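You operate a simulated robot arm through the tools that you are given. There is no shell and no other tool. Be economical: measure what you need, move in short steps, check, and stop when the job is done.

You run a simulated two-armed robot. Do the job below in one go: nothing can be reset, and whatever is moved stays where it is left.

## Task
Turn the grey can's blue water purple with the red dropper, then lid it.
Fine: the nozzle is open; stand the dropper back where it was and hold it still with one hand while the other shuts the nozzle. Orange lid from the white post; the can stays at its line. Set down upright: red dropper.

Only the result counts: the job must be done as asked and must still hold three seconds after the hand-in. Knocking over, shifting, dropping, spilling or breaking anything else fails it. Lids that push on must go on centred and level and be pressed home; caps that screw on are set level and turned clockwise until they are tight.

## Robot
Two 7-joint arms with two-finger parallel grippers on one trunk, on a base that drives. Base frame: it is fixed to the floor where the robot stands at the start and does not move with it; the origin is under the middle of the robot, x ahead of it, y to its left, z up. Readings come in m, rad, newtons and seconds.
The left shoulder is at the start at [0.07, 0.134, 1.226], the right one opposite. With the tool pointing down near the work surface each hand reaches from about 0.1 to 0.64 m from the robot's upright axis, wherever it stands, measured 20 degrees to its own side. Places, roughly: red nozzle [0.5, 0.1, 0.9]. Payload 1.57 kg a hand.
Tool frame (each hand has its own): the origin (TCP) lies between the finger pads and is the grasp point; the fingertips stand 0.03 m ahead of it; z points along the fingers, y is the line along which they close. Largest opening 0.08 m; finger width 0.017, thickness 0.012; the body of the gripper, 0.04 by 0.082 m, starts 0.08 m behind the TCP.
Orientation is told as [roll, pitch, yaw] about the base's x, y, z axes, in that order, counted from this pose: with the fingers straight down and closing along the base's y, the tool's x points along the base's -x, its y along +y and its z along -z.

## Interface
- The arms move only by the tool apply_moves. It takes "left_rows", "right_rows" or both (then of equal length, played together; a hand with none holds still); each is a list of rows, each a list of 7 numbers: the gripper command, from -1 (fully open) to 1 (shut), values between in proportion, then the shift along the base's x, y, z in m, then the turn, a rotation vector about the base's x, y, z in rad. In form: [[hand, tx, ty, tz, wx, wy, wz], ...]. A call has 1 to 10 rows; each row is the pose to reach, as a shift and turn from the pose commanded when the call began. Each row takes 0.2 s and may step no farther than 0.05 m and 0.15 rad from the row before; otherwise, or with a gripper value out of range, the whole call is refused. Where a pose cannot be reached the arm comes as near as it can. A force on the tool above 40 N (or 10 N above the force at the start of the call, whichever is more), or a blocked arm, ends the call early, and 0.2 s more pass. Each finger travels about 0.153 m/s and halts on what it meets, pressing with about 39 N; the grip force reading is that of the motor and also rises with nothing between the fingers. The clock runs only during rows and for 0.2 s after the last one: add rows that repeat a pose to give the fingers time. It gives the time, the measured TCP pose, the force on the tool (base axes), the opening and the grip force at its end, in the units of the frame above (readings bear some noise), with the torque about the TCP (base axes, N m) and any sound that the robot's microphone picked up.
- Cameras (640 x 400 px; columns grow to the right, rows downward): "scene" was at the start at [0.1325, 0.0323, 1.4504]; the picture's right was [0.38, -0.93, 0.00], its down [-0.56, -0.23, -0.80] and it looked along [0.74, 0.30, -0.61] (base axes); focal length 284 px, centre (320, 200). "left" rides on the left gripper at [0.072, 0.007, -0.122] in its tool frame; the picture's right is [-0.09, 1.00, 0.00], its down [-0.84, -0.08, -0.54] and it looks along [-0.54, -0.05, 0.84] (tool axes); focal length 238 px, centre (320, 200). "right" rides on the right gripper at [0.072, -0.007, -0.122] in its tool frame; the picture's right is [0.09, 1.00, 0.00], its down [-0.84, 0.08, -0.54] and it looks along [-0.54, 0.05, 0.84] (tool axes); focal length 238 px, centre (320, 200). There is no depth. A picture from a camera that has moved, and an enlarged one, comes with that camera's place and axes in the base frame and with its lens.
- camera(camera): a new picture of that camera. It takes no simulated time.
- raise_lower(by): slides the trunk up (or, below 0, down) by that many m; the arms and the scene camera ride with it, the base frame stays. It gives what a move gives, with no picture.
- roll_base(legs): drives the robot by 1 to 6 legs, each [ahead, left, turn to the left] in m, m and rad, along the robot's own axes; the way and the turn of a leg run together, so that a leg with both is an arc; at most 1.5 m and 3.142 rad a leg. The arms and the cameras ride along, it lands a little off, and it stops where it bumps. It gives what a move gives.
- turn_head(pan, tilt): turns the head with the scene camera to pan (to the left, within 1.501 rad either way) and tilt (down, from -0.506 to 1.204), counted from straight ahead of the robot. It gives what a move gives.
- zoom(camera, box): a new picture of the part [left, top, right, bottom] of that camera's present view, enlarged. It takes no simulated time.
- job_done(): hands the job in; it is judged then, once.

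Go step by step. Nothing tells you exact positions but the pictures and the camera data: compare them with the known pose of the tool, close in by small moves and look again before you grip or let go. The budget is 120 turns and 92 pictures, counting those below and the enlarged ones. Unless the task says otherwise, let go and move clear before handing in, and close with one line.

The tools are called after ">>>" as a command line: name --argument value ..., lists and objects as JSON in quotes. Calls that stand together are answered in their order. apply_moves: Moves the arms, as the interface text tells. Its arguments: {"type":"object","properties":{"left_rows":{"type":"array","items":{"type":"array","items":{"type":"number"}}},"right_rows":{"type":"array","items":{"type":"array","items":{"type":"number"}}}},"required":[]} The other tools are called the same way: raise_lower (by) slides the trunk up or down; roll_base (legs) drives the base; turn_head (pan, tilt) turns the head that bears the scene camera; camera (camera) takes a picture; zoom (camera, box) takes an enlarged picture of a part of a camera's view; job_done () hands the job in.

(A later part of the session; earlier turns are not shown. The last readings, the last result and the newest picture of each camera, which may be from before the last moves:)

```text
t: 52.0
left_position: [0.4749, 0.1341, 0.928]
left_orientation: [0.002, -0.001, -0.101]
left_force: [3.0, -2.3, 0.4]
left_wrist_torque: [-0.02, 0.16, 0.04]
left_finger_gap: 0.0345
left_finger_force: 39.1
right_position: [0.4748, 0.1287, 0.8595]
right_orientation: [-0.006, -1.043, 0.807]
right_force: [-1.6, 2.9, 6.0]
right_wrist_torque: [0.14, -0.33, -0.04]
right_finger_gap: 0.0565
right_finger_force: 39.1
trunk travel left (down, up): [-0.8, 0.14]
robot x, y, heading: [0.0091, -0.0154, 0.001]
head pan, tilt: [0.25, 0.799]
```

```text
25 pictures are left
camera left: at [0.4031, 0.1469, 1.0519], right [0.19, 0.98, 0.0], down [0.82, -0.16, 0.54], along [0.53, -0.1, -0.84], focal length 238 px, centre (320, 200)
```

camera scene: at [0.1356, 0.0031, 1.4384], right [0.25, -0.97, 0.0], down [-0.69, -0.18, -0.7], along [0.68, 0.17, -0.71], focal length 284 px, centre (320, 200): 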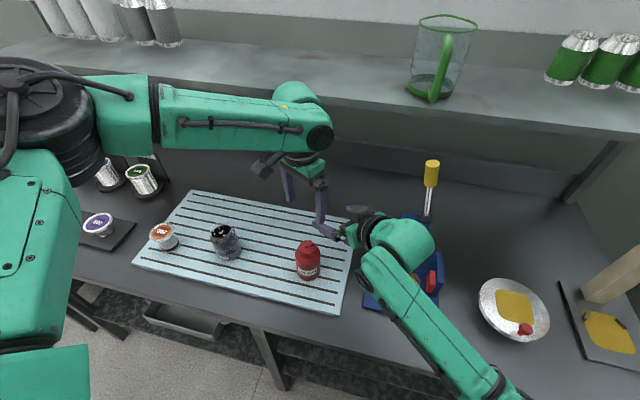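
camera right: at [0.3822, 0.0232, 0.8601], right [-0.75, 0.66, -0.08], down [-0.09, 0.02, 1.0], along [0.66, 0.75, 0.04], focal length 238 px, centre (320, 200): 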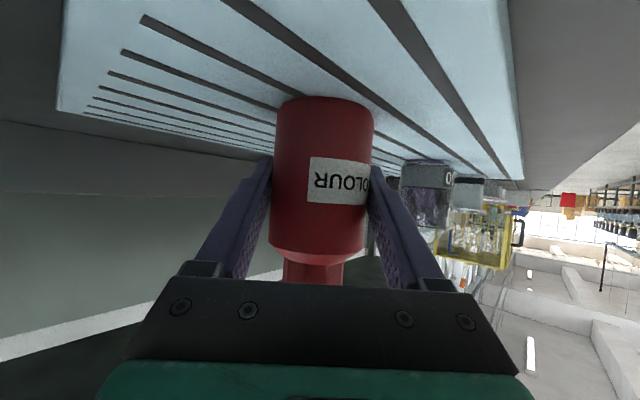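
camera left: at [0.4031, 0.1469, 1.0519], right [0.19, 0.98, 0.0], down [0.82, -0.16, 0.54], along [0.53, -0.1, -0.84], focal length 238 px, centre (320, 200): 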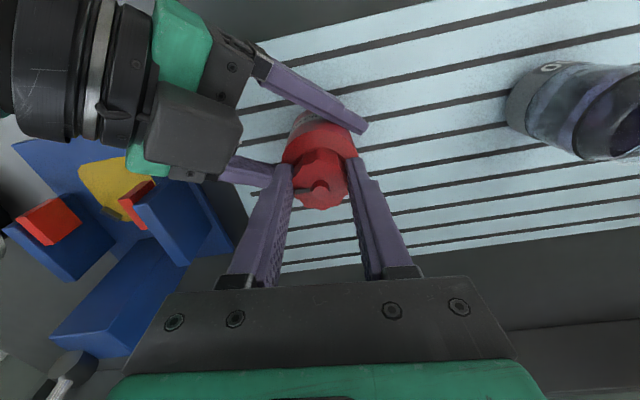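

The knob follows the hand (pointer stays fixed in its view). Continuing clockwise.

>>> apply_moves --left_rows '[[1, 0.0005, -0.0005, 0, 0, 0, -0.12], [1, 0.0005, -0.0005, 0, 0, 0, -0.24], [1, 0.0005, -0.0005, 0, 0, 0, -0.36], [1, 0.0005, -0.0005, 0, 0, 0, -0.48], [1, 0.0005, -0.0005, 0, 0, 0, -0.6], [1, 0.0005, -0.0005, 0, 0, 0, -0.72], [1, 0.0005, -0.0005, 0, 0, 0, -0.84], [1, 0.0005, -0.0005, 0, 0, 0, -0.96]]'

>>> camera --camera "left"

```text
t: 53.8
left_position: [0.4749, 0.1341, 0.9304]
left_orientation: [0.003, 0.003, -1.061]
left_force: [14.4, 24.9, -4.8]
left_wrist_torque: [1.61, -0.15, 0.14]
left_finger_gap: 0.0343
left_finger_force: 38.6
right_position: [0.4748, 0.1285, 0.8595]
right_orientation: [-0.012, -1.042, 0.812]
right_force: [-12.9, -21.8, 13.0]
right_wrist_torque: [0.16, -0.71, -0.11]
right_finger_gap: 0.0566
right_finger_force: 39.1
trunk travel left (down, up): [-0.8, 0.14]
robot x, y, heading: [0.0102, -0.0167, -0.001]
head pan, tilt: [0.25, 0.799]
```

```text
24 pictures are left
camera left: at [0.4448, 0.1993, 1.0531], right [0.91, 0.41, 0.0], down [0.34, -0.77, 0.54], along [0.22, -0.49, -0.84], focal length 238 px, centre (320, 200)
```

left: 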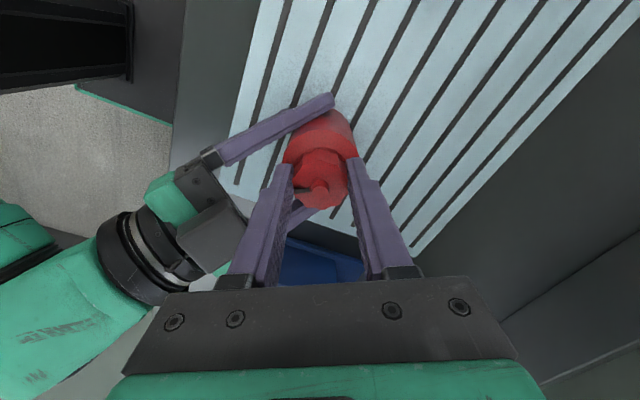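

Turned about 90° so far; a side load built up. I'll relieve it and turn slightly more to feel for a stop.

>>> apply_moves --left_rows '[[1, 0.001, 0.002, 0, 0, 0, 0], [1, 0.002, 0.003, 0, 0, 0, -0.08], [1, 0.002, 0.003, 0, 0, 0, -0.16], [1, 0.002, 0.003, 0, 0, 0, -0.24]]'

>>> camera --camera "left"

```text
t: 54.8
left_position: [0.4765, 0.1339, 0.9307]
left_orientation: [0.001, -0.001, -1.303]
left_force: [-13.8, 7.3, 15.3]
left_wrist_torque: [0.63, 0.22, -0.04]
left_finger_gap: 0.0345
left_finger_force: 38.9
right_position: [0.4769, 0.128, 0.8596]
right_orientation: [-0.005, -1.043, 0.804]
right_force: [17.3, -6.9, -4.7]
right_wrist_torque: [-0.31, 0.88, 0.04]
right_finger_gap: 0.0567
right_finger_force: 38.6
trunk travel left (down, up): [-0.8, 0.14]
robot x, y, heading: [0.0118, -0.0174, 0.006]
head pan, tilt: [0.25, 0.799]
```

```text
23 pictures are left
camera left: at [0.4628, 0.2048, 1.0526], right [0.98, 0.17, 0.0], down [0.15, -0.83, 0.54], along [0.1, -0.54, -0.84], focal length 238 px, centre (320, 200)
```

left: 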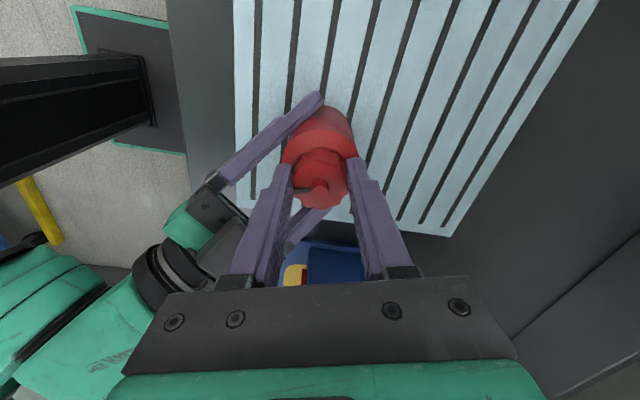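

I'll check with the right camera that the body isn't turning in the holding hand.

>>> camera --camera "right"

```text
22 pictures are left
camera right: at [0.3819, 0.0229, 0.8591], right [-0.75, 0.66, -0.08], down [-0.09, 0.02, 1.0], along [0.66, 0.75, 0.04], focal length 238 px, centre (320, 200)
```

right: 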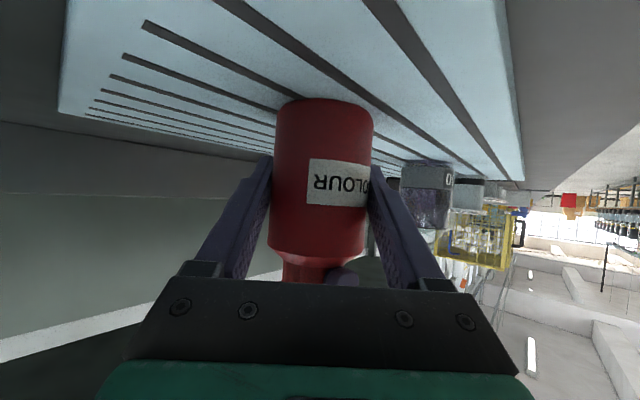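

The body stays put while the knob turns: good. I keep turning clockwise to find the stop.

>>> apply_moves --left_rows '[[1, -0.001, 0.0, -0.0005, 0, 0, -0.12], [1, -0.001, 0.0, -0.001, 0, 0, -0.24], [1, -0.001, 0.0, -0.001, 0, 0, -0.36], [1, -0.001, 0.0, -0.001, 0, 0, -0.48], [1, -0.001, 0.0, -0.001, 0, 0, -0.6]]'

```text
t: 56.0
left_position: [0.4788, 0.1348, 0.9284]
left_orientation: [0.006, -0.001, -1.9]
left_force: [7.5, 2.4, 3.2]
left_wrist_torque: [0.21, -0.24, 0.73]
left_finger_gap: 0.0341
left_finger_force: 39.3
right_position: [0.4747, 0.1295, 0.8601]
right_orientation: [-0.004, -1.043, 0.809]
right_force: [-7.1, -2.9, -1.1]
right_wrist_torque: [-0.12, -0.18, -0.67]
right_finger_gap: 0.0572
right_finger_force: 39.4
trunk travel left (down, up): [-0.8, 0.14]
robot x, y, heading: [0.008, -0.0195, -0.001]
head pan, tilt: [0.25, 0.799]
```

Torque about the vertical jumped to 0.73 N·m, so the knob has met its stop. I'll check the pointer.

>>> zoom --camera "left" --box '[220, 80, 420, 240]'

>>> zoom --camera "right" --box '[240, 80, 420, 300]'

```text
2.50 times, centred on (320, 160) of left
camera zoom: at [0.5059, 0.2006, 1.0512], right [0.91, -0.41, 0.01], down [-0.35, -0.76, 0.54], along [-0.22, -0.5, -0.84], focal length 596 px, centre (320, 300)
```

zoom: 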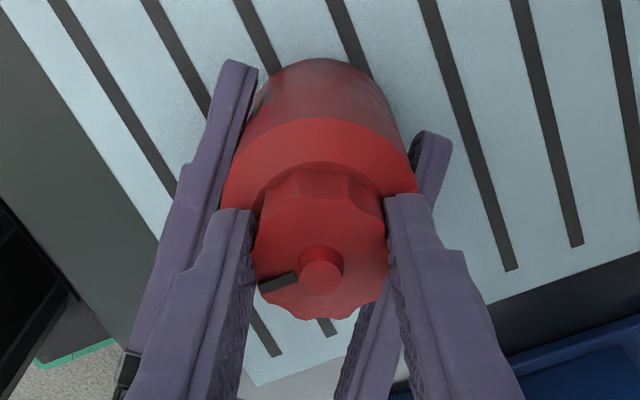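

```text
1.82 times, centred on (330, 190) of right
camera zoom: at [0.3815, 0.0244, 0.8592], right [-0.75, 0.66, -0.08], down [-0.09, 0.02, 1.0], along [0.66, 0.75, 0.04], focal length 433 px, centre (302, 218)
```

zoom: 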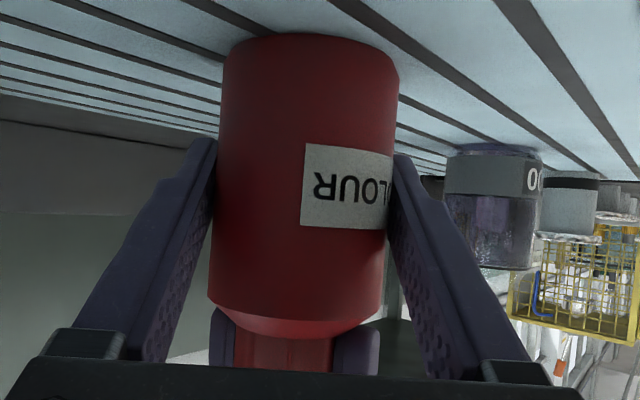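

The knob hit its stop, and the body then slipped slightly in the right hand, back to its original label orientation, so the nozzle is shut tight. I release the knob and raise the left hand.

>>> apply_moves --left_rows '[[0, 0, 0, 0, 0, 0, 0], [-0.3, 0, 0, 0, 0, 0, 0], [-0.3, 0, 0, 0, 0, 0, 0], [-0.3, 0, 0, 0.03, 0, 0, 0], [-0.3, 0, 0, 0.07, 0, 0, 0], [-0.3, 0, 0, 0.11, 0, 0, 0], [-0.3, 0, 0, 0.15, 0, 0, 0], [-0.3, 0, 0, 0.19, 0, 0, 0]]'

>>> zoom --camera "left" --box '[200, 40, 440, 240]'

```text
t: 57.8
left_position: [0.477, 0.1337, 1.1184]
left_orientation: [0.0, -0.001, -1.899]
left_force: [-1.0, 0.1, -0.7]
left_wrist_torque: [0.04, 0.01, 0.01]
left_finger_gap: 0.0523
left_finger_force: 0.1
right_position: [0.4745, 0.1301, 0.8599]
right_orientation: [-0.004, -1.044, 0.807]
right_force: [-0.1, 0.5, -1.3]
right_wrist_torque: [0.02, -0.02, -0.01]
right_finger_gap: 0.0569
right_finger_force: 39.0
trunk travel left (down, up): [-0.8, 0.14]
robot x, y, heading: [0.0124, -0.015, -0.002]
head pan, tilt: [0.25, 0.799]
```

```text
2.00 times, centred on (320, 140) of left
camera zoom: at [0.5062, 0.1992, 1.2405], right [0.91, -0.41, 0.0], down [-0.34, -0.77, 0.54], along [-0.22, -0.49, -0.84], focal length 477 px, centre (320, 320)
```

zoom: 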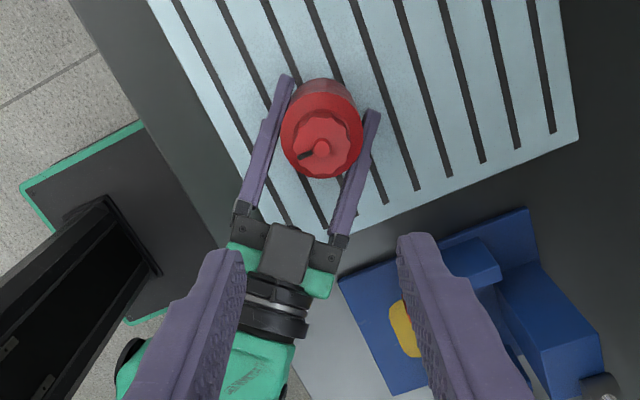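

The nozzle pointer has turned to its shut position. The dropper may hang a hair above the board, so I ease it down before letting go.

>>> apply_moves --right_rows '[[1, 0, 0, -0.0005, 0, 0, 0], [1, 0, 0, -0.001, 0, 0, 0], [1, 0, 0, -0.001, 0, 0, 0]]'

>>> camera --camera "right"

```text
t: 58.6
left_position: [0.4785, 0.1345, 1.118]
left_orientation: [0.002, 0.0, -1.902]
left_force: [-0.3, -0.9, 0.3]
left_wrist_torque: [0.01, -0.03, 0.0]
left_finger_gap: 0.0519
left_finger_force: 0.1
right_position: [0.4757, 0.1294, 0.8597]
right_orientation: [-0.004, -1.044, 0.806]
right_force: [2.1, 0.9, 6.5]
right_wrist_torque: [-0.03, 0.02, 0.0]
right_finger_gap: 0.0567
right_finger_force: 38.4
trunk travel left (down, up): [-0.8, 0.14]
robot x, y, heading: [0.012, -0.0154, -0.003]
head pan, tilt: [0.25, 0.799]
```

```text
18 pictures are left
camera right: at [0.3822, 0.0235, 0.8589], right [-0.75, 0.66, -0.08], down [-0.09, 0.02, 1.0], along [0.66, 0.75, 0.05], focal length 238 px, centre (320, 200)
```

right: 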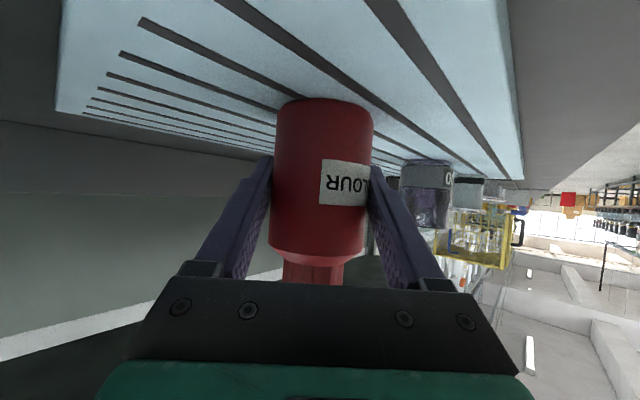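

Matches the original placement. Opening the right hand and retreating straight back.

>>> apply_moves --right_rows '[[0.4, 0, 0, 0, 0, 0, 0], [-1, 0, 0, 0, 0, 0, 0], [-1, 0, 0, 0, 0, 0, 0], [-1, -0.018, -0.019, 0.015, 0, 0, 0], [-1, -0.036, -0.0375, 0.03, 0, 0, 0], [-1, -0.054, -0.056, 0.045, 0, 0, 0], [-1, -0.071, -0.074, 0.059, 0, 0, 0], [-1, -0.071, -0.1, 0.09, 0, 0, 0], [-1, -0.071, -0.13, 0.12, 0, 0, 0]]'

>>> camera --camera "scene"

```text
t: 60.6
left_position: [0.4786, 0.1334, 1.1171]
left_orientation: [-0.001, 0.0, -1.902]
left_force: [-0.2, -0.2, -0.2]
left_wrist_torque: [-0.01, -0.02, 0.0]
left_finger_gap: 0.0517
left_finger_force: 0.1
right_position: [0.403, -0.0015, 0.9781]
right_orientation: [-0.003, -1.044, 0.805]
right_force: [0.3, 0.6, 0.3]
right_wrist_torque: [0.04, 0.04, 0.08]
right_finger_gap: 0.08
right_finger_force: 0.0
trunk travel left (down, up): [-0.8, 0.14]
robot x, y, heading: [0.0125, -0.0174, 0.006]
head pan, tilt: [0.25, 0.799]
```

```text
17 pictures are left
camera scene: at [0.1398, 0.0017, 1.4379], right [0.25, -0.97, 0.0], down [-0.69, -0.18, -0.7], along [0.68, 0.17, -0.72], focal length 284 px, centre (320, 200)
```

scene: 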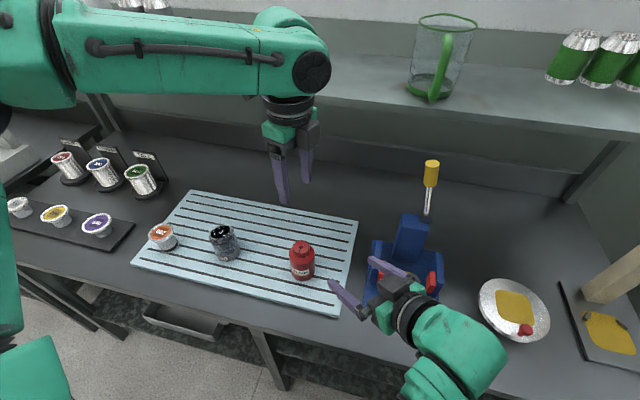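

Dropper stands freely in place. Now I unwind the left wrist, lift the right hand clear, and prepare to move the base left for the lid.

>>> apply_moves --left_rows '[[-0.5, 0, 0.0, 0.01, 0, 0, 0.14], [-0.5, 0, 0.0, 0.02, 0, 0, 0.28], [-0.6, 0, 0.02, 0.03, 0, 0, 0.42], [-0.7, 0, 0.04, 0.03, 0, 0, 0.56], [-0.8, 0, 0.06, 0.03, 0, 0, 0.7], [-1, 0, 0.08, 0.03, 0, 0, 0.84], [-1, 0, 0.1, 0.03, 0, 0, 0.98], [-1, 0, 0.13, 0.03, 0, 0, 1.12], [-1, 0, 0.16, 0.03, 0, 0, 1.26], [-1, 0, 0.19, 0.03, 0, 0, 1.4]]' --right_rows '[[-1, 0, -0.02, 0.03, 0, 0, 0], [-1, 0, -0.04, 0.06, 0, 0, 0], [-1, 0, -0.06, 0.09, 0, 0, 0], [-1, 0, -0.08, 0.11, 0, 0, 0], [-1, 0, -0.1, 0.12, 0, 0, 0], [-1, 0, -0.12, 0.12, 0, 0, 0], [-1, 0, -0.14, 0.12, 0, 0, 0], [-1, 0, -0.15, 0.12, 0, 0, 0], [-1, 0, -0.15, 0.12, 0, 0, 0], [-1, 0, -0.15, 0.12, 0, 0, 0]]'

```text
t: 62.8
left_position: [0.4769, 0.3248, 1.1478]
left_orientation: [0.002, 0.001, -0.498]
left_force: [-0.8, -0.9, 0.4]
left_wrist_torque: [0.0, -0.01, 0.01]
left_finger_gap: 0.08
left_finger_force: 0.1
right_position: [0.4038, -0.0211, 1.0077]
right_orientation: [-0.007, -1.042, 0.806]
right_force: [0.2, 0.1, 0.5]
right_wrist_torque: [-0.02, -0.01, -0.03]
right_finger_gap: 0.0801
right_finger_force: 0.1
right hand out of reach, approached as far as the arm can: row 2, 3, 4, 5, 6, 7, 8, 9, 10
trunk travel left (down, up): [-0.8, 0.14]
robot x, y, heading: [0.0113, -0.017, -0.001]
head pan, tilt: [0.25, 0.799]
```

The right hand is at its fold limit but already 5 cm above anything it will pass. I drive the base left 0.145 m.

>>> roll_base --legs '[[0, 0.145, 0]]'

```text
t: 64.2
left_position: [0.4753, 0.4698, 1.1484]
left_orientation: [0.002, 0.003, -0.499]
left_force: [-0.9, 0.9, 0.0]
left_wrist_torque: [0.04, -0.01, 0.03]
left_finger_gap: 0.08
left_finger_force: 0.1
right_position: [0.4035, 0.1233, 1.0068]
right_orientation: [0.0, -1.044, 0.807]
right_force: [0.1, 0.9, -0.2]
right_wrist_torque: [0.01, 0.0, 0.0]
right_finger_gap: 0.0801
right_finger_force: 0.0
trunk travel left (down, up): [-0.8, 0.14]
robot x, y, heading: [0.0122, 0.1314, 0.003]
head pan, tilt: [0.25, 0.799]
```

Now I square the left hand above the lid and look.

>>> apply_moves --left_rows '[[-1, -0.008, 0.0, -0.01, 0, 0, 0.125], [-1, -0.016, 0.005, -0.03, 0, 0, 0.25], [-1, -0.022, 0.01, -0.05, 0, 0, 0.375], [-1, -0.024, 0.01, -0.07, 0, 0, 0.499]]'

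>>> camera --camera "left"

>>> zoom --camera "scene" --box '[160, 150, 420, 350]'

```text
t: 65.2
left_position: [0.4523, 0.4823, 1.077]
left_orientation: [-0.001, 0.002, 0.003]
left_force: [0.7, -0.1, -0.2]
left_wrist_torque: [0.01, 0.0, 0.02]
left_finger_gap: 0.08
left_finger_force: 0.0
right_position: [0.4032, 0.1258, 1.007]
right_orientation: [-0.005, -1.045, 0.808]
right_force: [0.0, -1.1, 0.3]
right_wrist_torque: [-0.05, -0.01, 0.02]
right_finger_gap: 0.0803
right_finger_force: 0.0
trunk travel left (down, up): [-0.8, 0.14]
robot x, y, heading: [0.0108, 0.1319, 0.001]
head pan, tilt: [0.25, 0.799]
```

```text
16 pictures are left
camera left: at [0.3793, 0.4875, 1.1993], right [0.09, 1.0, 0.0], down [0.84, -0.08, 0.54], along [0.54, -0.05, -0.84], focal length 238 px, centre (320, 200)
```

left: 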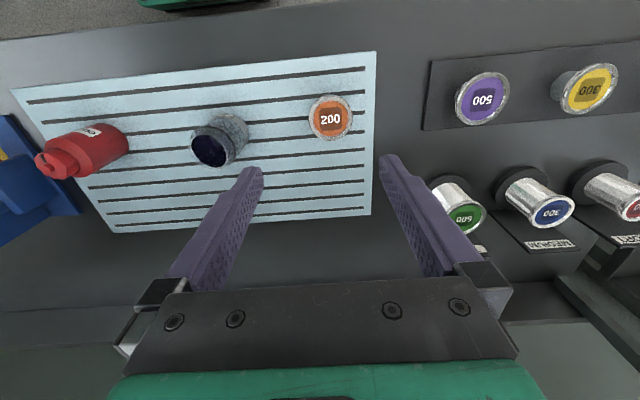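

```text
2.00 times, centred on (290, 250) of scene
camera zoom: at [0.1398, 0.1504, 1.4379], right [0.25, -0.97, 0.0], down [-0.69, -0.18, -0.7], along [0.67, 0.17, -0.72], focal length 569 px, centre (380, 100)
```

zoom: 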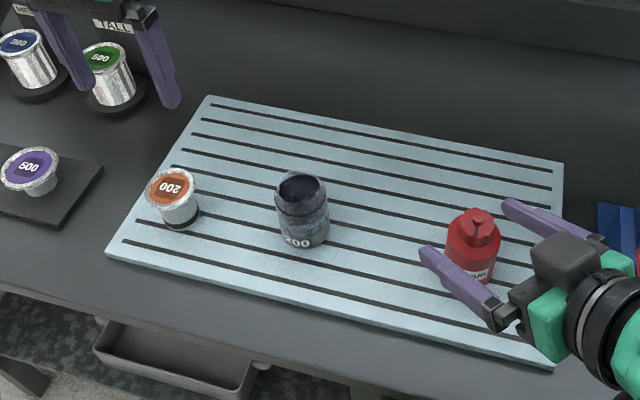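

The lid is about 11 mm to the left of the hand and near z 0.887. I'll centre over it, lower, and re-measure.

>>> apply_moves --left_rows '[[-1, 0.002, 0.006, -0.04, 0, 0, 0], [-1, 0.003, 0.011, -0.08, 0, 0, 0], [-1, 0.003, 0.011, -0.115, 0, 0, 0]]'

>>> camera --camera "left"

```text
t: 66.0
left_position: [0.4567, 0.4926, 0.9624]
left_orientation: [0.0, -0.001, -0.001]
left_force: [0.4, 0.0, -0.4]
left_wrist_torque: [0.0, 0.0, 0.02]
left_finger_gap: 0.0796
left_finger_force: 0.0
right_position: [0.4046, 0.1268, 1.0079]
right_orientation: [-0.006, -1.043, 0.808]
right_force: [0.4, -0.3, -0.8]
right_wrist_torque: [-0.01, -0.04, -0.04]
right_finger_gap: 0.08
right_finger_force: 0.1
trunk travel left (down, up): [-0.8, 0.14]
robot x, y, heading: [0.0067, 0.1298, 0.007]
head pan, tilt: [0.25, 0.799]
```

```text
14 pictures are left
camera left: at [0.3827, 0.4988, 1.0852], right [0.09, 1.0, 0.0], down [0.84, -0.08, 0.54], along [0.54, -0.05, -0.84], focal length 238 px, centre (320, 200)
```

left: 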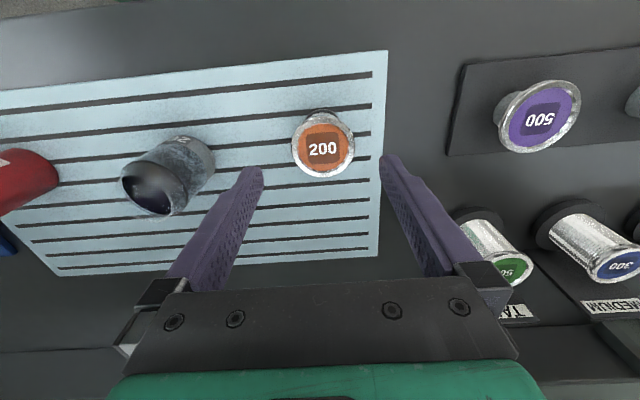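

Lid centre is about (0.4545, 0.4945), top near 0.893. I lower with fingers open around its flange and check the height from the side.

>>> apply_moves --left_rows '[[-1, -0.001, 0.001, -0.02, 0, 0, 0], [-1, -0.002, 0.002, -0.04, 0, 0, 0], [-1, -0.002, 0.002, -0.047, 0, 0, 0], [-1, -0.002, 0.002, -0.047, 0, 0, 0]]'

>>> camera --camera "left"

>>> zoom --camera "scene" --box '[190, 150, 330, 290]'

```text
t: 67.0
left_position: [0.4521, 0.4946, 0.9151]
left_orientation: [0.0, -0.001, 0.0]
left_force: [-0.3, -0.3, 0.5]
left_wrist_torque: [0.02, 0.0, -0.07]
left_finger_gap: 0.0798
left_finger_force: 0.1
right_position: [0.4032, 0.1268, 1.0077]
right_orientation: [-0.005, -1.043, 0.809]
right_force: [0.2, -0.4, 0.2]
right_wrist_torque: [-0.01, -0.02, 0.01]
right_finger_gap: 0.0797
right_finger_force: 0.2
trunk travel left (down, up): [-0.8, 0.14]
robot x, y, heading: [0.0123, 0.1316, 0.004]
head pan, tilt: [0.25, 0.799]
```

```text
13 pictures are left
camera left: at [0.3797, 0.5007, 1.0384], right [0.09, 1.0, 0.0], down [0.84, -0.08, 0.54], along [0.54, -0.05, -0.84], focal length 238 px, centre (320, 200)
```

left: 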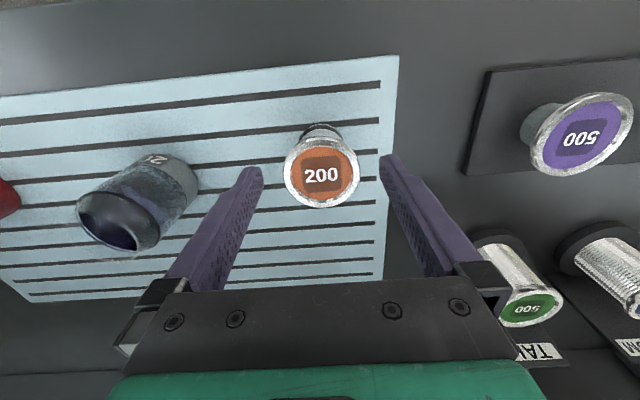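

```text
2.86 times, centred on (260, 220) of scene
camera zoom: at [0.1395, 0.1506, 1.4379], right [0.25, -0.97, 0.0], down [-0.69, -0.18, -0.7], along [0.68, 0.17, -0.72], focal length 813 px, centre (491, 143)
```

zoom: 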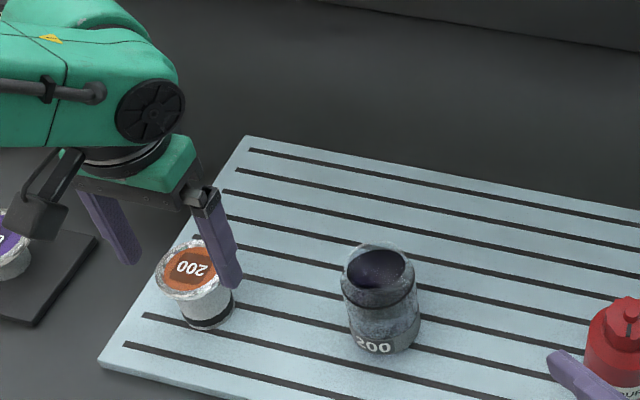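

The fingertips are about level with the lid's top; I go 9 mm lower and close on the flange.

>>> apply_moves --left_rows '[[-1, 0.002, 0, -0.009, 0, 0, 0], [-1, 0.002, 0, -0.009, 0, 0, 0], [-0.4, 0.002, 0, -0.009, 0, 0, 0], [0.2, 0.002, 0, -0.009, 0, 0, 0], [1, 0.002, 0, -0.009, 0, 0, 0], [1, 0.002, 0, -0.009, 0, 0, 0]]'

>>> zoom --camera "left" --box '[220, 100, 420, 240]'

```text
t: 68.4
left_position: [0.4528, 0.4925, 0.907]
left_orientation: [0.001, 0.002, -0.001]
left_force: [-0.7, -0.6, 8.4]
left_wrist_torque: [-0.03, 0.06, -0.04]
left_finger_gap: 0.0
left_finger_force: 21.1
right_position: [0.4011, 0.1244, 1.0077]
right_orientation: [-0.006, -1.045, 0.809]
right_force: [0.7, -0.2, -0.4]
right_wrist_torque: [0.02, 0.02, -0.02]
right_finger_gap: 0.0799
right_finger_force: 0.1
trunk travel left (down, up): [-0.8, 0.14]
robot x, y, heading: [0.0114, 0.132, 0.004]
head pan, tilt: [0.25, 0.799]
```

```text
2.86 times, centred on (320, 170) of left
camera zoom: at [0.3793, 0.4981, 1.03], right [0.09, 1.0, 0.0], down [0.84, -0.08, 0.54], along [0.54, -0.05, -0.84], focal length 681 px, centre (320, 286)
```

zoom: 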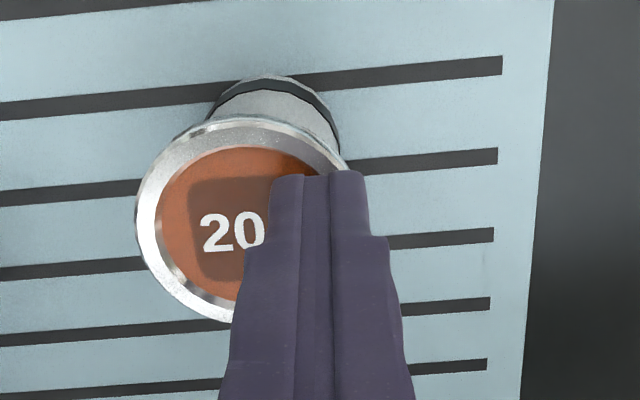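

The tips were still on top of the lid and closed over it, nudging lid and post toward -y. I open, rise and look at what moved.

>>> apply_moves --left_rows '[[1, 0, 0, 0.02, 0, 0, 0], [0, 0, 0, 0.04, 0, 0, 0], [-1, 0, 0, 0.05, 0, 0, 0], [-1, 0, 0, 0.05, 0, 0, 0], [-1, 0, 0, 0.05, 0, 0, 0]]'

>>> camera --camera "left"

```text
t: 69.6
left_position: [0.4553, 0.4943, 0.9574]
left_orientation: [0.001, 0.0, 0.001]
left_force: [1.0, 0.8, 0.2]
left_wrist_torque: [0.02, -0.01, 0.0]
left_finger_gap: 0.08
left_finger_force: 0.0
right_position: [0.4029, 0.1268, 1.007]
right_orientation: [-0.005, -1.043, 0.808]
right_force: [-0.8, -0.3, -0.6]
right_wrist_torque: [-0.03, 0.02, -0.01]
right_finger_gap: 0.0802
right_finger_force: 0.1
trunk travel left (down, up): [-0.8, 0.14]
robot x, y, heading: [0.0088, 0.1332, -0.002]
head pan, tilt: [0.25, 0.799]
```

```text
10 pictures are left
camera left: at [0.3823, 0.5001, 1.0803], right [0.09, 1.0, 0.0], down [0.84, -0.08, 0.54], along [0.54, -0.05, -0.84], focal length 238 px, centre (320, 200)
```

left: 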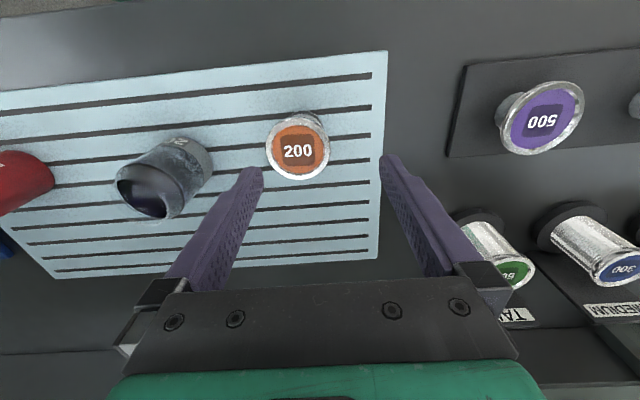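

Lid and post slid together about 21 mm toward -y; the lid top is actually at z 0.877. I'll descend properly around the flange and grip the lid.

>>> apply_moves --left_rows '[[-1, 0.002, -0.012, 0, 0, 0, 0], [-1, 0.0037, -0.021, -0.015, 0, 0, 0], [-1, 0.0037, -0.021, -0.04, 0, 0, 0], [-1, 0.0037, -0.021, -0.0615, 0, 0, 0], [-1, 0.0037, -0.021, -0.0615, 0, 0, 0], [-0.4, 0.0037, -0.021, -0.0615, 0, 0, 0], [0.2, 0.0037, -0.021, -0.0615, 0, 0, 0], [0.6, 0.0037, -0.021, -0.0615, 0, 0, 0], [0.6, 0.0037, -0.021, -0.0615, 0, 0, 0]]'

>>> camera --camera "left"

```text
t: 71.6
left_position: [0.4598, 0.4748, 0.8958]
left_orientation: [0.0, 0.001, -0.001]
left_force: [0.3, 0.9, 0.7]
left_wrist_torque: [0.02, 0.0, -0.01]
left_finger_gap: 0.0556
left_finger_force: 39.1
right_position: [0.4031, 0.1268, 1.0071]
right_orientation: [-0.004, -1.044, 0.808]
right_force: [0.6, -0.9, 0.6]
right_wrist_torque: [0.0, -0.01, 0.01]
right_finger_gap: 0.0801
right_finger_force: 0.1
trunk travel left (down, up): [-0.8, 0.14]
robot x, y, heading: [0.0083, 0.1325, 0.007]
head pan, tilt: [0.25, 0.799]
```

```text
9 pictures are left
camera left: at [0.3864, 0.4793, 1.0181], right [0.09, 1.0, 0.0], down [0.84, -0.08, 0.54], along [0.54, -0.05, -0.84], focal length 238 px, centre (320, 200)
```

left: 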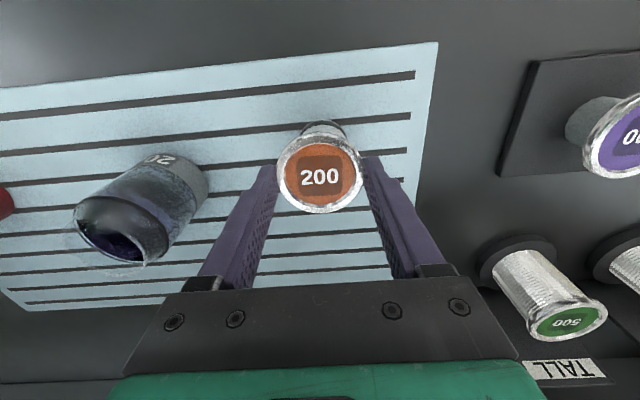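

Lid gripped (55.6 mm). I slide it with its post back +21 mm, then lift the lid off.

>>> apply_moves --left_rows '[[1, 0, 0.005, 0, 0, 0, 0], [1, 0.0005, 0.01, 0, 0, 0, 0], [1, 0.001, 0.015, 0, 0, 0, 0], [1, 0.001, 0.0205, 0, 0, 0, 0], [1, 0.001, 0.0205, 0, 0, 0, 0], [1, 0.001, 0.0205, 0.02, 0, 0, 0], [1, 0.001, 0.0205, 0.05, 0, 0, 0], [1, 0.001, 0.0205, 0.08, 0, 0, 0]]'

>>> camera --camera "left"

>>> zoom --camera "scene" --box '[190, 130, 330, 270]'

```text
t: 73.4
left_position: [0.4593, 0.4932, 0.9753]
left_orientation: [-0.001, 0.0, 0.0]
left_force: [0.4, -0.7, 0.1]
left_wrist_torque: [0.04, -0.04, 0.02]
left_finger_gap: 0.0554
left_finger_force: 38.5
right_position: [0.4035, 0.1264, 1.0077]
right_orientation: [-0.003, -1.044, 0.809]
right_force: [0.6, -0.5, 0.5]
right_wrist_torque: [0.0, -0.04, 0.02]
right_finger_gap: 0.08
right_finger_force: 0.0
trunk travel left (down, up): [-0.8, 0.14]
robot x, y, heading: [0.005, 0.1302, -0.002]
head pan, tilt: [0.25, 0.799]
```

```text
8 pictures are left
camera left: at [0.3866, 0.5005, 1.0983], right [0.09, 1.0, 0.0], down [0.84, -0.08, 0.54], along [0.54, -0.05, -0.84], focal length 238 px, centre (320, 200)
```

left: 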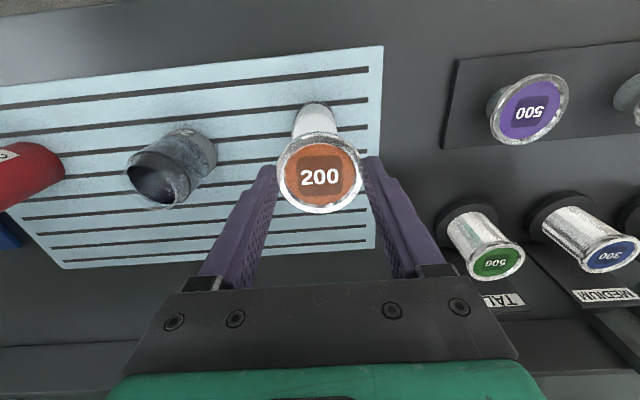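

```text
2.86 times, centred on (260, 200) of scene
camera zoom: at [0.1389, 0.1503, 1.438], right [0.25, -0.97, 0.0], down [-0.69, -0.18, -0.7], along [0.68, 0.17, -0.72], focal length 813 px, centre (491, 200)
```

zoom: 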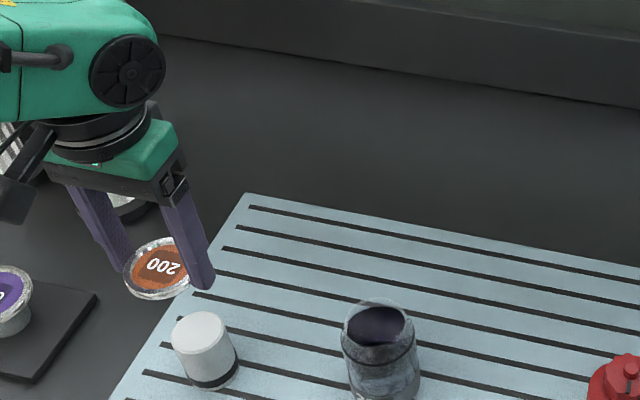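

The white post stands back in its place and the lid is held level. Moving the lid over the can, well above its rim.

>>> apply_moves --left_rows '[[1, 0.004, -0.035, 0.01, 0, 0, 0], [1, 0.008, -0.075, 0.015, 0, 0, 0], [1, 0.012, -0.115, 0.015, 0, 0, 0], [1, 0.015, -0.155, 0.015, 0, 0, 0], [1, 0.015, -0.155, 0.015, 0, 0, 0]]'

>>> camera --camera "left"

```text
t: 74.6
left_position: [0.4762, 0.3377, 0.9915]
left_orientation: [0.001, 0.0, 0.0]
left_force: [0.0, 0.1, -0.2]
left_wrist_torque: [-0.03, -0.03, -0.02]
left_finger_gap: 0.0559
left_finger_force: 39.2
right_position: [0.4037, 0.127, 1.0078]
right_orientation: [-0.007, -1.043, 0.81]
right_force: [-1.5, 0.5, 0.3]
right_wrist_torque: [-0.03, 0.01, -0.01]
right_finger_gap: 0.0799
right_finger_force: 0.0
trunk travel left (down, up): [-0.8, 0.14]
robot x, y, heading: [0.008, 0.1287, 0.01]
head pan, tilt: [0.25, 0.799]
```

```text
6 pictures are left
camera left: at [0.4026, 0.3434, 1.1142], right [0.09, 1.0, 0.0], down [0.84, -0.08, 0.54], along [0.54, -0.05, -0.84], focal length 238 px, centre (320, 200)
```

left: 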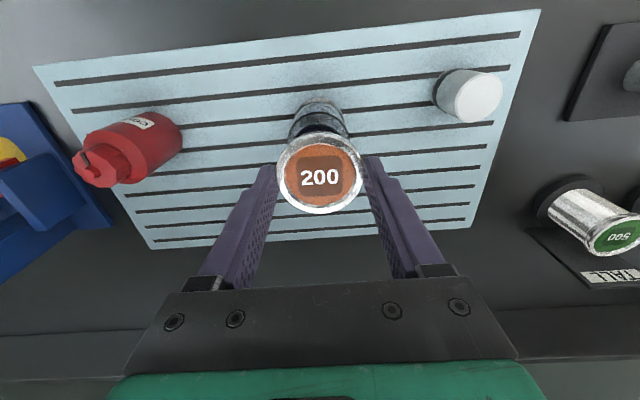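

The can shows just behind the lid in view, nearly aligned in y. One enlarged view will fix x.

>>> zoom --camera "left" --box '[262, 85, 378, 158]'

```text
5.48 times, centred on (320, 122) of left
camera zoom: at [0.4026, 0.3434, 1.1142], right [0.09, 1.0, 0.0], down [0.84, -0.08, 0.54], along [0.54, -0.05, -0.84], focal length 1306 px, centre (320, 630)
```

zoom: 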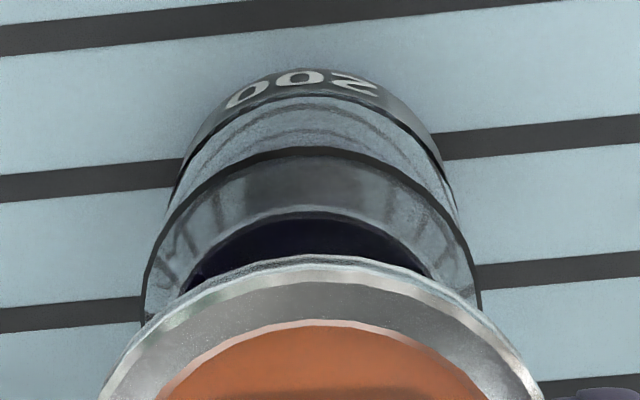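

The can axis is about (0.4795, 0.3352). I correct by 3.4 mm and -1.4 mm, then lower the lid until it makes contact.

>>> apply_moves --left_rows '[[1, 0.0034, -0.0014, 0, 0, 0, 0], [1, 0.0034, -0.0014, -0.015, 0, 0, 0], [1, 0.0034, -0.0014, -0.03, 0, 0, 0], [1, 0.0034, -0.0014, -0.04, 0, 0, 0], [1, 0.0034, -0.0014, -0.046, 0, 0, 0], [1, 0.0034, -0.0014, -0.051, 0, 0, 0]]'

```text
t: 76.0
left_position: [0.4788, 0.3381, 0.9381]
left_orientation: [0.0, -0.001, -0.001]
left_force: [0.8, -0.9, 0.5]
left_wrist_torque: [-0.02, -0.04, 0.03]
left_finger_gap: 0.0557
left_finger_force: 39.1
right_position: [0.4043, 0.1255, 1.0075]
right_orientation: [-0.005, -1.044, 0.808]
right_force: [0.7, 0.0, -1.3]
right_wrist_torque: [0.0, -0.01, 0.05]
right_finger_gap: 0.0799
right_finger_force: 0.0
trunk travel left (down, up): [-0.8, 0.14]
robot x, y, heading: [0.0127, 0.1312, -0.002]
head pan, tilt: [0.25, 0.799]
```

No contact yet; I'll check alignment from the scene camera.

>>> zoom --camera "scene" --box '[250, 180, 340, 270]'

```text
4.44 times, centred on (295, 225) of scene
camera zoom: at [0.1396, 0.1506, 1.4379], right [0.25, -0.97, 0.0], down [-0.69, -0.18, -0.7], along [0.68, 0.17, -0.72], focal length 1264 px, centre (431, 89)
```

zoom: 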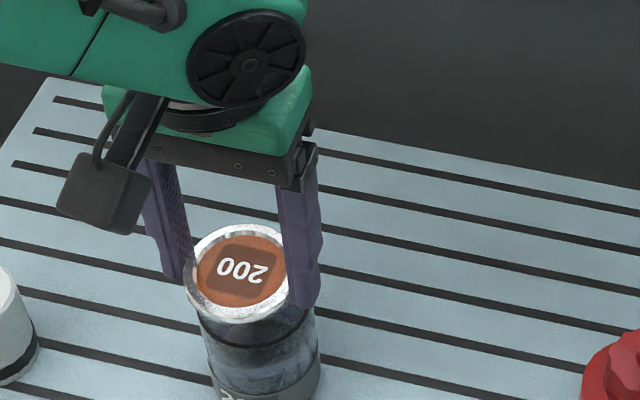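

The lid may sit a few mm too far +y. One close left-camera view to compare lid and can edges.

>>> zoom --camera "left" --box '[262, 95, 378, 168]'

```text
5.48 times, centred on (320, 132) of left
camera zoom: at [0.4053, 0.3437, 1.0618], right [0.09, 1.0, 0.0], down [0.84, -0.08, 0.54], along [0.54, -0.05, -0.84], focal length 1306 px, centre (320, 575)
```

zoom: 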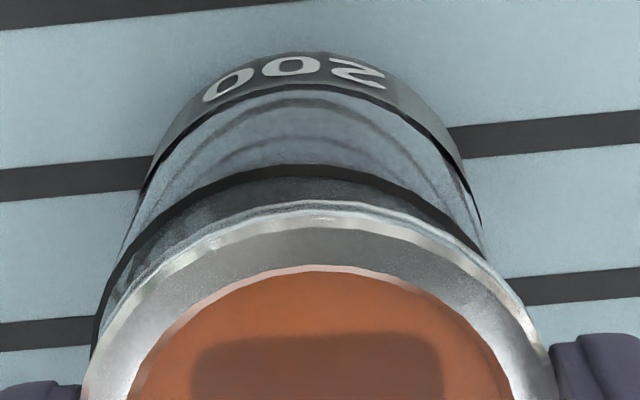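

The can axis is about 2.5 mm further toward -y. I correct and lower in small steps until contact.

>>> apply_moves --left_rows '[[1, 0.0005, -0.0026, 0, 0, 0, 0], [1, 0.0005, -0.0026, -0.003, 0, 0, 0], [1, 0.0005, -0.0026, -0.006, 0, 0, 0], [1, 0.0005, -0.0026, -0.009, 0, 0, 0]]'

```text
t: 77.0
left_position: [0.4787, 0.3355, 0.9315]
left_orientation: [0.002, -0.003, 0.0]
left_force: [1.7, 1.0, 1.0]
left_wrist_torque: [0.03, -0.09, 0.02]
left_finger_gap: 0.0555
left_finger_force: 39.7
right_position: [0.4041, 0.127, 1.0073]
right_orientation: [-0.005, -1.045, 0.81]
right_force: [-0.4, -0.1, 0.6]
right_wrist_torque: [-0.01, 0.0, 0.0]
right_finger_gap: 0.08
right_finger_force: 0.1
trunk travel left (down, up): [-0.8, 0.14]
robot x, y, heading: [0.0093, 0.1317, -0.001]
head pan, tilt: [0.25, 0.799]
```

Barely any force yet; continuing down gently.

>>> apply_moves --left_rows '[[1, 0, 0, -0.002, 0, 0, 0], [1, 0, 0, -0.004, 0, 0, 0], [1, 0, 0, -0.006, 0, 0, 0]]'

```text
t: 77.8
left_position: [0.478, 0.3348, 0.927]
left_orientation: [0.0, -0.007, 0.002]
left_force: [7.0, 6.4, 29.5]
left_wrist_torque: [0.25, -0.13, 0.01]
left_finger_gap: 0.0563
left_finger_force: 38.9
right_position: [0.4021, 0.126, 1.0084]
right_orientation: [-0.007, -1.048, 0.81]
right_force: [-0.4, 0.1, -0.4]
right_wrist_torque: [0.01, 0.02, 0.04]
right_finger_gap: 0.0801
right_finger_force: 0.0
trunk travel left (down, up): [-0.8, 0.14]
robot x, y, heading: [0.0099, 0.1333, -0.002]
head pan, tilt: [0.25, 0.799]
```

Contact with about 30 N. I ease sideways to relieve the lateral load and press slightly more.

>>> apply_moves --left_rows '[[1, 0.001, 0.001, 0, 0, 0, 0], [1, 0.001, 0.001, -0.001, 0, 0, 0], [1, 0.001, 0.001, -0.002, 0, 0, 0]]'

```text
t: 78.6
left_position: [0.4785, 0.3341, 0.9255]
left_orientation: [0.002, -0.01, 0.001]
left_force: [8.4, 2.4, 35.1]
left_wrist_torque: [0.09, -0.25, -0.01]
left_finger_gap: 0.0563
left_finger_force: 38.3
right_position: [0.4015, 0.1242, 1.0089]
right_orientation: [-0.006, -1.045, 0.81]
right_force: [-0.6, -0.4, 0.8]
right_wrist_torque: [0.01, 0.01, 0.01]
right_finger_gap: 0.08
right_finger_force: 0.1
trunk travel left (down, up): [-0.8, 0.14]
robot x, y, heading: [0.0025, 0.1283, 0.005]
head pan, tilt: [0.25, 0.799]
```

I'll look at how the lid sits before pressing further.

>>> zoom --camera "scene" --box '[265, 205, 325, 265]'

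```text
6.67 times, centred on (295, 235) of scene
camera zoom: at [0.1353, 0.1484, 1.4385], right [0.25, -0.97, 0.0], down [-0.69, -0.18, -0.7], along [0.68, 0.17, -0.71], focal length 1896 px, centre (487, -33)
```

zoom: 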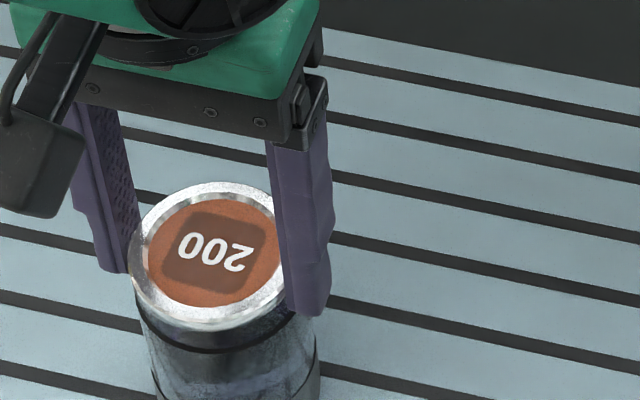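

The lid looks level and centred on the can. I relax the push, open, rise, and close the fingers to press it home from above.

>>> apply_moves --left_rows '[[1, 0, 0, 0.003, 0, 0, 0], [0.2, 0, 0, 0.003, 0, 0, 0], [-0.6, 0, 0, 0.003, 0, 0, 0], [-0.8, 0, 0, 0.003, 0, 0, 0], [-0.8, 0, 0, 0.02, 0, 0, 0], [-0.8, 0, 0, 0.04, 0, 0, 0], [0.5, 0, 0, 0.04, 0, 0, 0], [1, 0, 0, 0.04, 0, 0, 0], [1, 0, 0, 0.04, 0, 0, 0]]'

```text
t: 80.6
left_position: [0.4788, 0.3366, 0.964]
left_orientation: [-0.001, 0.0, 0.001]
left_force: [-0.4, -0.4, -0.8]
left_wrist_torque: [0.01, 0.03, 0.0]
left_finger_gap: 0.0
left_finger_force: 21.8
right_position: [0.4023, 0.1262, 1.0072]
right_orientation: [-0.005, -1.044, 0.806]
right_force: [0.0, -0.3, 0.5]
right_wrist_torque: [0.01, 0.02, 0.01]
right_finger_gap: 0.0798
right_finger_force: 0.1
trunk travel left (down, up): [-0.8, 0.14]
robot x, y, heading: [0.0089, 0.1318, 0.003]
head pan, tilt: [0.25, 0.799]
```

Pressing down on the lid's centre in small steps.

>>> apply_moves --left_rows '[[1, 0, -0.001, -0.015, 0, 0, 0], [1, 0, -0.001, -0.023, 0, 0, 0], [1, 0, -0.001, -0.026, 0, 0, 0], [1, 0, -0.001, -0.028, 0, 0, 0], [1, 0, -0.001, -0.03, 0, 0, 0], [1, 0, -0.001, -0.032, 0, 0, 0], [1, 0, -0.001, -0.034, 0, 0, 0]]'

```text
t: 81.6
left_position: [0.4802, 0.3347, 0.9428]
left_orientation: [0.0, -0.018, -0.002]
left_force: [-7.5, 2.1, 21.4]
left_wrist_torque: [0.09, 0.31, 0.0]
left_finger_gap: 0.0
left_finger_force: 21.4
right_position: [0.3997, 0.1261, 1.0086]
right_orientation: [-0.012, -1.047, 0.814]
right_force: [-0.1, 0.4, 0.2]
right_wrist_torque: [0.02, -0.01, -0.01]
right_finger_gap: 0.0798
right_finger_force: 0.1
trunk travel left (down, up): [-0.8, 0.14]
robot x, y, heading: [0.0119, 0.1281, 0.0]
head pan, tilt: [0.25, 0.799]
stopped in row 5 (left hand): the force on the tool passed its limit (the readings are from after the stop); the commanded pose is now the measured one
```

The push limit came with the tip at z ≈ 0.913. I'll press again in finer steps to see whether the lid moves further.

>>> apply_moves --left_rows '[[1, 0, 0, -0.001, 0, 0, 0], [1, 0, 0, -0.002, 0, 0, 0], [1, 0, 0, -0.003, 0, 0, 0], [1, 0, 0, -0.004, 0, 0, 0], [1, 0, 0, -0.005, 0, 0, 0], [1, 0, 0, -0.006, 0, 0, 0]]'

```text
t: 82.4
left_position: [0.4837, 0.3345, 0.9427]
left_orientation: [-0.001, -0.027, -0.001]
left_force: [-8.2, 0.7, 25.2]
left_wrist_torque: [0.01, 0.41, 0.01]
left_finger_gap: 0.0001
left_finger_force: 21.6
right_position: [0.3996, 0.1253, 1.0089]
right_orientation: [-0.012, -1.047, 0.815]
right_force: [0.6, -1.1, 0.1]
right_wrist_torque: [-0.01, -0.02, -0.01]
right_finger_gap: 0.08
right_finger_force: 0.0
trunk travel left (down, up): [-0.8, 0.14]
robot x, y, heading: [0.009, 0.1324, 0.002]
head pan, tilt: [0.25, 0.799]
stopped in row 3 (left hand): the force on the tool passed its limit (the readings are from after the stop); the commanded pose is now the measured one
```

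The lid no longer moves under 40 N. I rise and inspect it.

>>> apply_moves --left_rows '[[1, -0.003, 0, 0.02, 0, 0.013, 0], [1, -0.004, 0, 0.06, 0, 0.027, 0], [1, -0.004, 0.03, 0.09, 0, 0.027, 0], [1, -0.004, 0.07, 0.09, 0, 0.027, 0], [1, -0.004, 0.1, 0.09, 0, 0.027, 0]]'

>>> zoom --camera "scene" --box '[255, 195, 335, 275]'

```text
t: 83.6
left_position: [0.4815, 0.4374, 1.0279]
left_orientation: [0.0, 0.008, 0.0]
left_force: [-0.4, -0.3, 0.4]
left_wrist_torque: [-0.01, 0.0, 0.02]
left_finger_gap: 0.0
left_finger_force: 21.2
right_position: [0.4036, 0.1277, 1.0075]
right_orientation: [-0.008, -1.044, 0.81]
right_force: [0.6, 0.3, -0.7]
right_wrist_torque: [0.03, 0.0, -0.01]
right_finger_gap: 0.0802
right_finger_force: 0.1
trunk travel left (down, up): [-0.8, 0.14]
robot x, y, heading: [0.0063, 0.1271, 0.001]
head pan, tilt: [0.25, 0.799]
```

```text
5.00 times, centred on (295, 235) of scene
camera zoom: at [0.1388, 0.1514, 1.438], right [0.25, -0.97, 0.0], down [-0.69, -0.18, -0.7], along [0.68, 0.17, -0.72], focal length 1422 px, centre (445, 25)
```

zoom: 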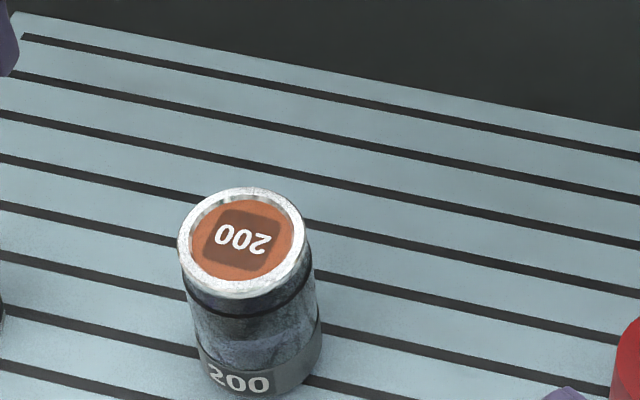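

The lid sits level and centred, its skirt covering the glass neck right down near the ring. For certainty I give one more even press with both fingertips on opposite sides of its rim.

>>> apply_moves --left_rows '[[-0.1, -0.001, -0.04, 0, 0, 0, 0], [-0.1, -0.002, -0.08, 0, 0, 0, 0], [-0.1, -0.002, -0.102, -0.02, 0, -0.005, 0], [-0.1, -0.002, -0.102, -0.05, 0, -0.008, 0], [-0.1, -0.002, -0.102, -0.075, 0, -0.008, 0], [-0.1, -0.002, -0.102, -0.083, 0, -0.008, 0], [-0.1, -0.002, -0.102, -0.085, 0, -0.008, 0], [-0.1, -0.002, -0.102, -0.087, 0, -0.008, 0], [-0.1, -0.002, -0.102, -0.089, 0, -0.008, 0], [-0.1, -0.002, -0.102, -0.091, 0, -0.008, 0]]'

```text
t: 85.8
left_position: [0.4791, 0.3339, 0.942]
left_orientation: [-0.001, -0.01, 0.001]
left_force: [5.3, 4.3, 33.7]
left_wrist_torque: [0.3, -0.12, -0.02]
left_finger_gap: 0.0444
left_finger_force: 0.0
right_position: [0.4008, 0.1267, 1.0087]
right_orientation: [-0.009, -1.046, 0.81]
right_force: [-0.6, 0.1, 0.1]
right_wrist_torque: [-0.03, -0.02, -0.05]
right_finger_gap: 0.0797
right_finger_force: 0.0
trunk travel left (down, up): [-0.8, 0.14]
robot x, y, heading: [0.0093, 0.1295, 0.005]
head pan, tilt: [0.25, 0.799]
```

Even contact at 34 N with the lid top at 0.912. A little more push.

>>> apply_moves --left_rows '[[-0.1, 0, 0, -0.001, 0, 0, 0], [-0.1, 0, 0, -0.002, 0, 0, 0], [-0.1, 0, 0, -0.003, 0, 0, 0]]'

```text
t: 86.3
left_position: [0.4791, 0.3324, 0.9415]
left_orientation: [0.001, -0.017, 0.001]
left_force: [-5.5, 0.0, 20.4]
left_wrist_torque: [0.02, 0.26, 0.02]
left_finger_gap: 0.0441
left_finger_force: 0.1
right_position: [0.3996, 0.1264, 1.0092]
right_orientation: [-0.012, -1.048, 0.815]
right_force: [0.1, -0.5, -0.2]
right_wrist_torque: [0.0, -0.04, 0.01]
right_finger_gap: 0.0799
right_finger_force: 0.1
trunk travel left (down, up): [-0.8, 0.14]
robot x, y, heading: [0.0087, 0.1304, 0.0]
head pan, tilt: [0.25, 0.799]
stopped in row 2 (left hand): the force on the tool passed its limit (the readings are from after the stop); the commanded pose is now the measured one
```

The lid is solid at over 43 N with no further travel: home. I raise the left hand clear and take a last look.

>>> apply_moves --left_rows '[[-0.1, 0, 0, 0.02, 0, 0.008, 0], [-0.1, 0, 0, 0.06, 0, 0.017, 0], [-0.1, 0, 0.03, 0.1, 0, 0.017, 0], [-0.1, 0, 0.07, 0.12, 0, 0.017, 0], [-0.1, 0, 0.12, 0.13, 0, 0.017, 0], [-0.1, 0, 0.16, 0.13, 0, 0.017, 0]]'

>>> zoom --camera "scene" --box '[190, 160, 430, 310]'

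```text
refused: row 5 steps farther than a row can; nothing moved
```

```text
2.67 times, centred on (310, 235) of scene
camera zoom: at [0.1341, 0.15, 1.4381], right [0.25, -0.97, 0.0], down [-0.69, -0.18, -0.7], along [0.68, 0.17, -0.71], focal length 758 px, centre (347, 107)
```

zoom: 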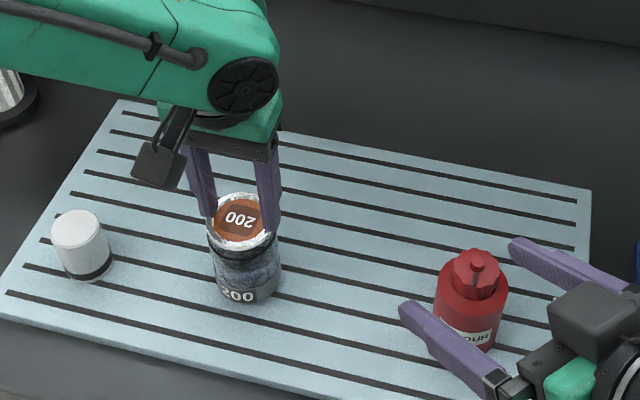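

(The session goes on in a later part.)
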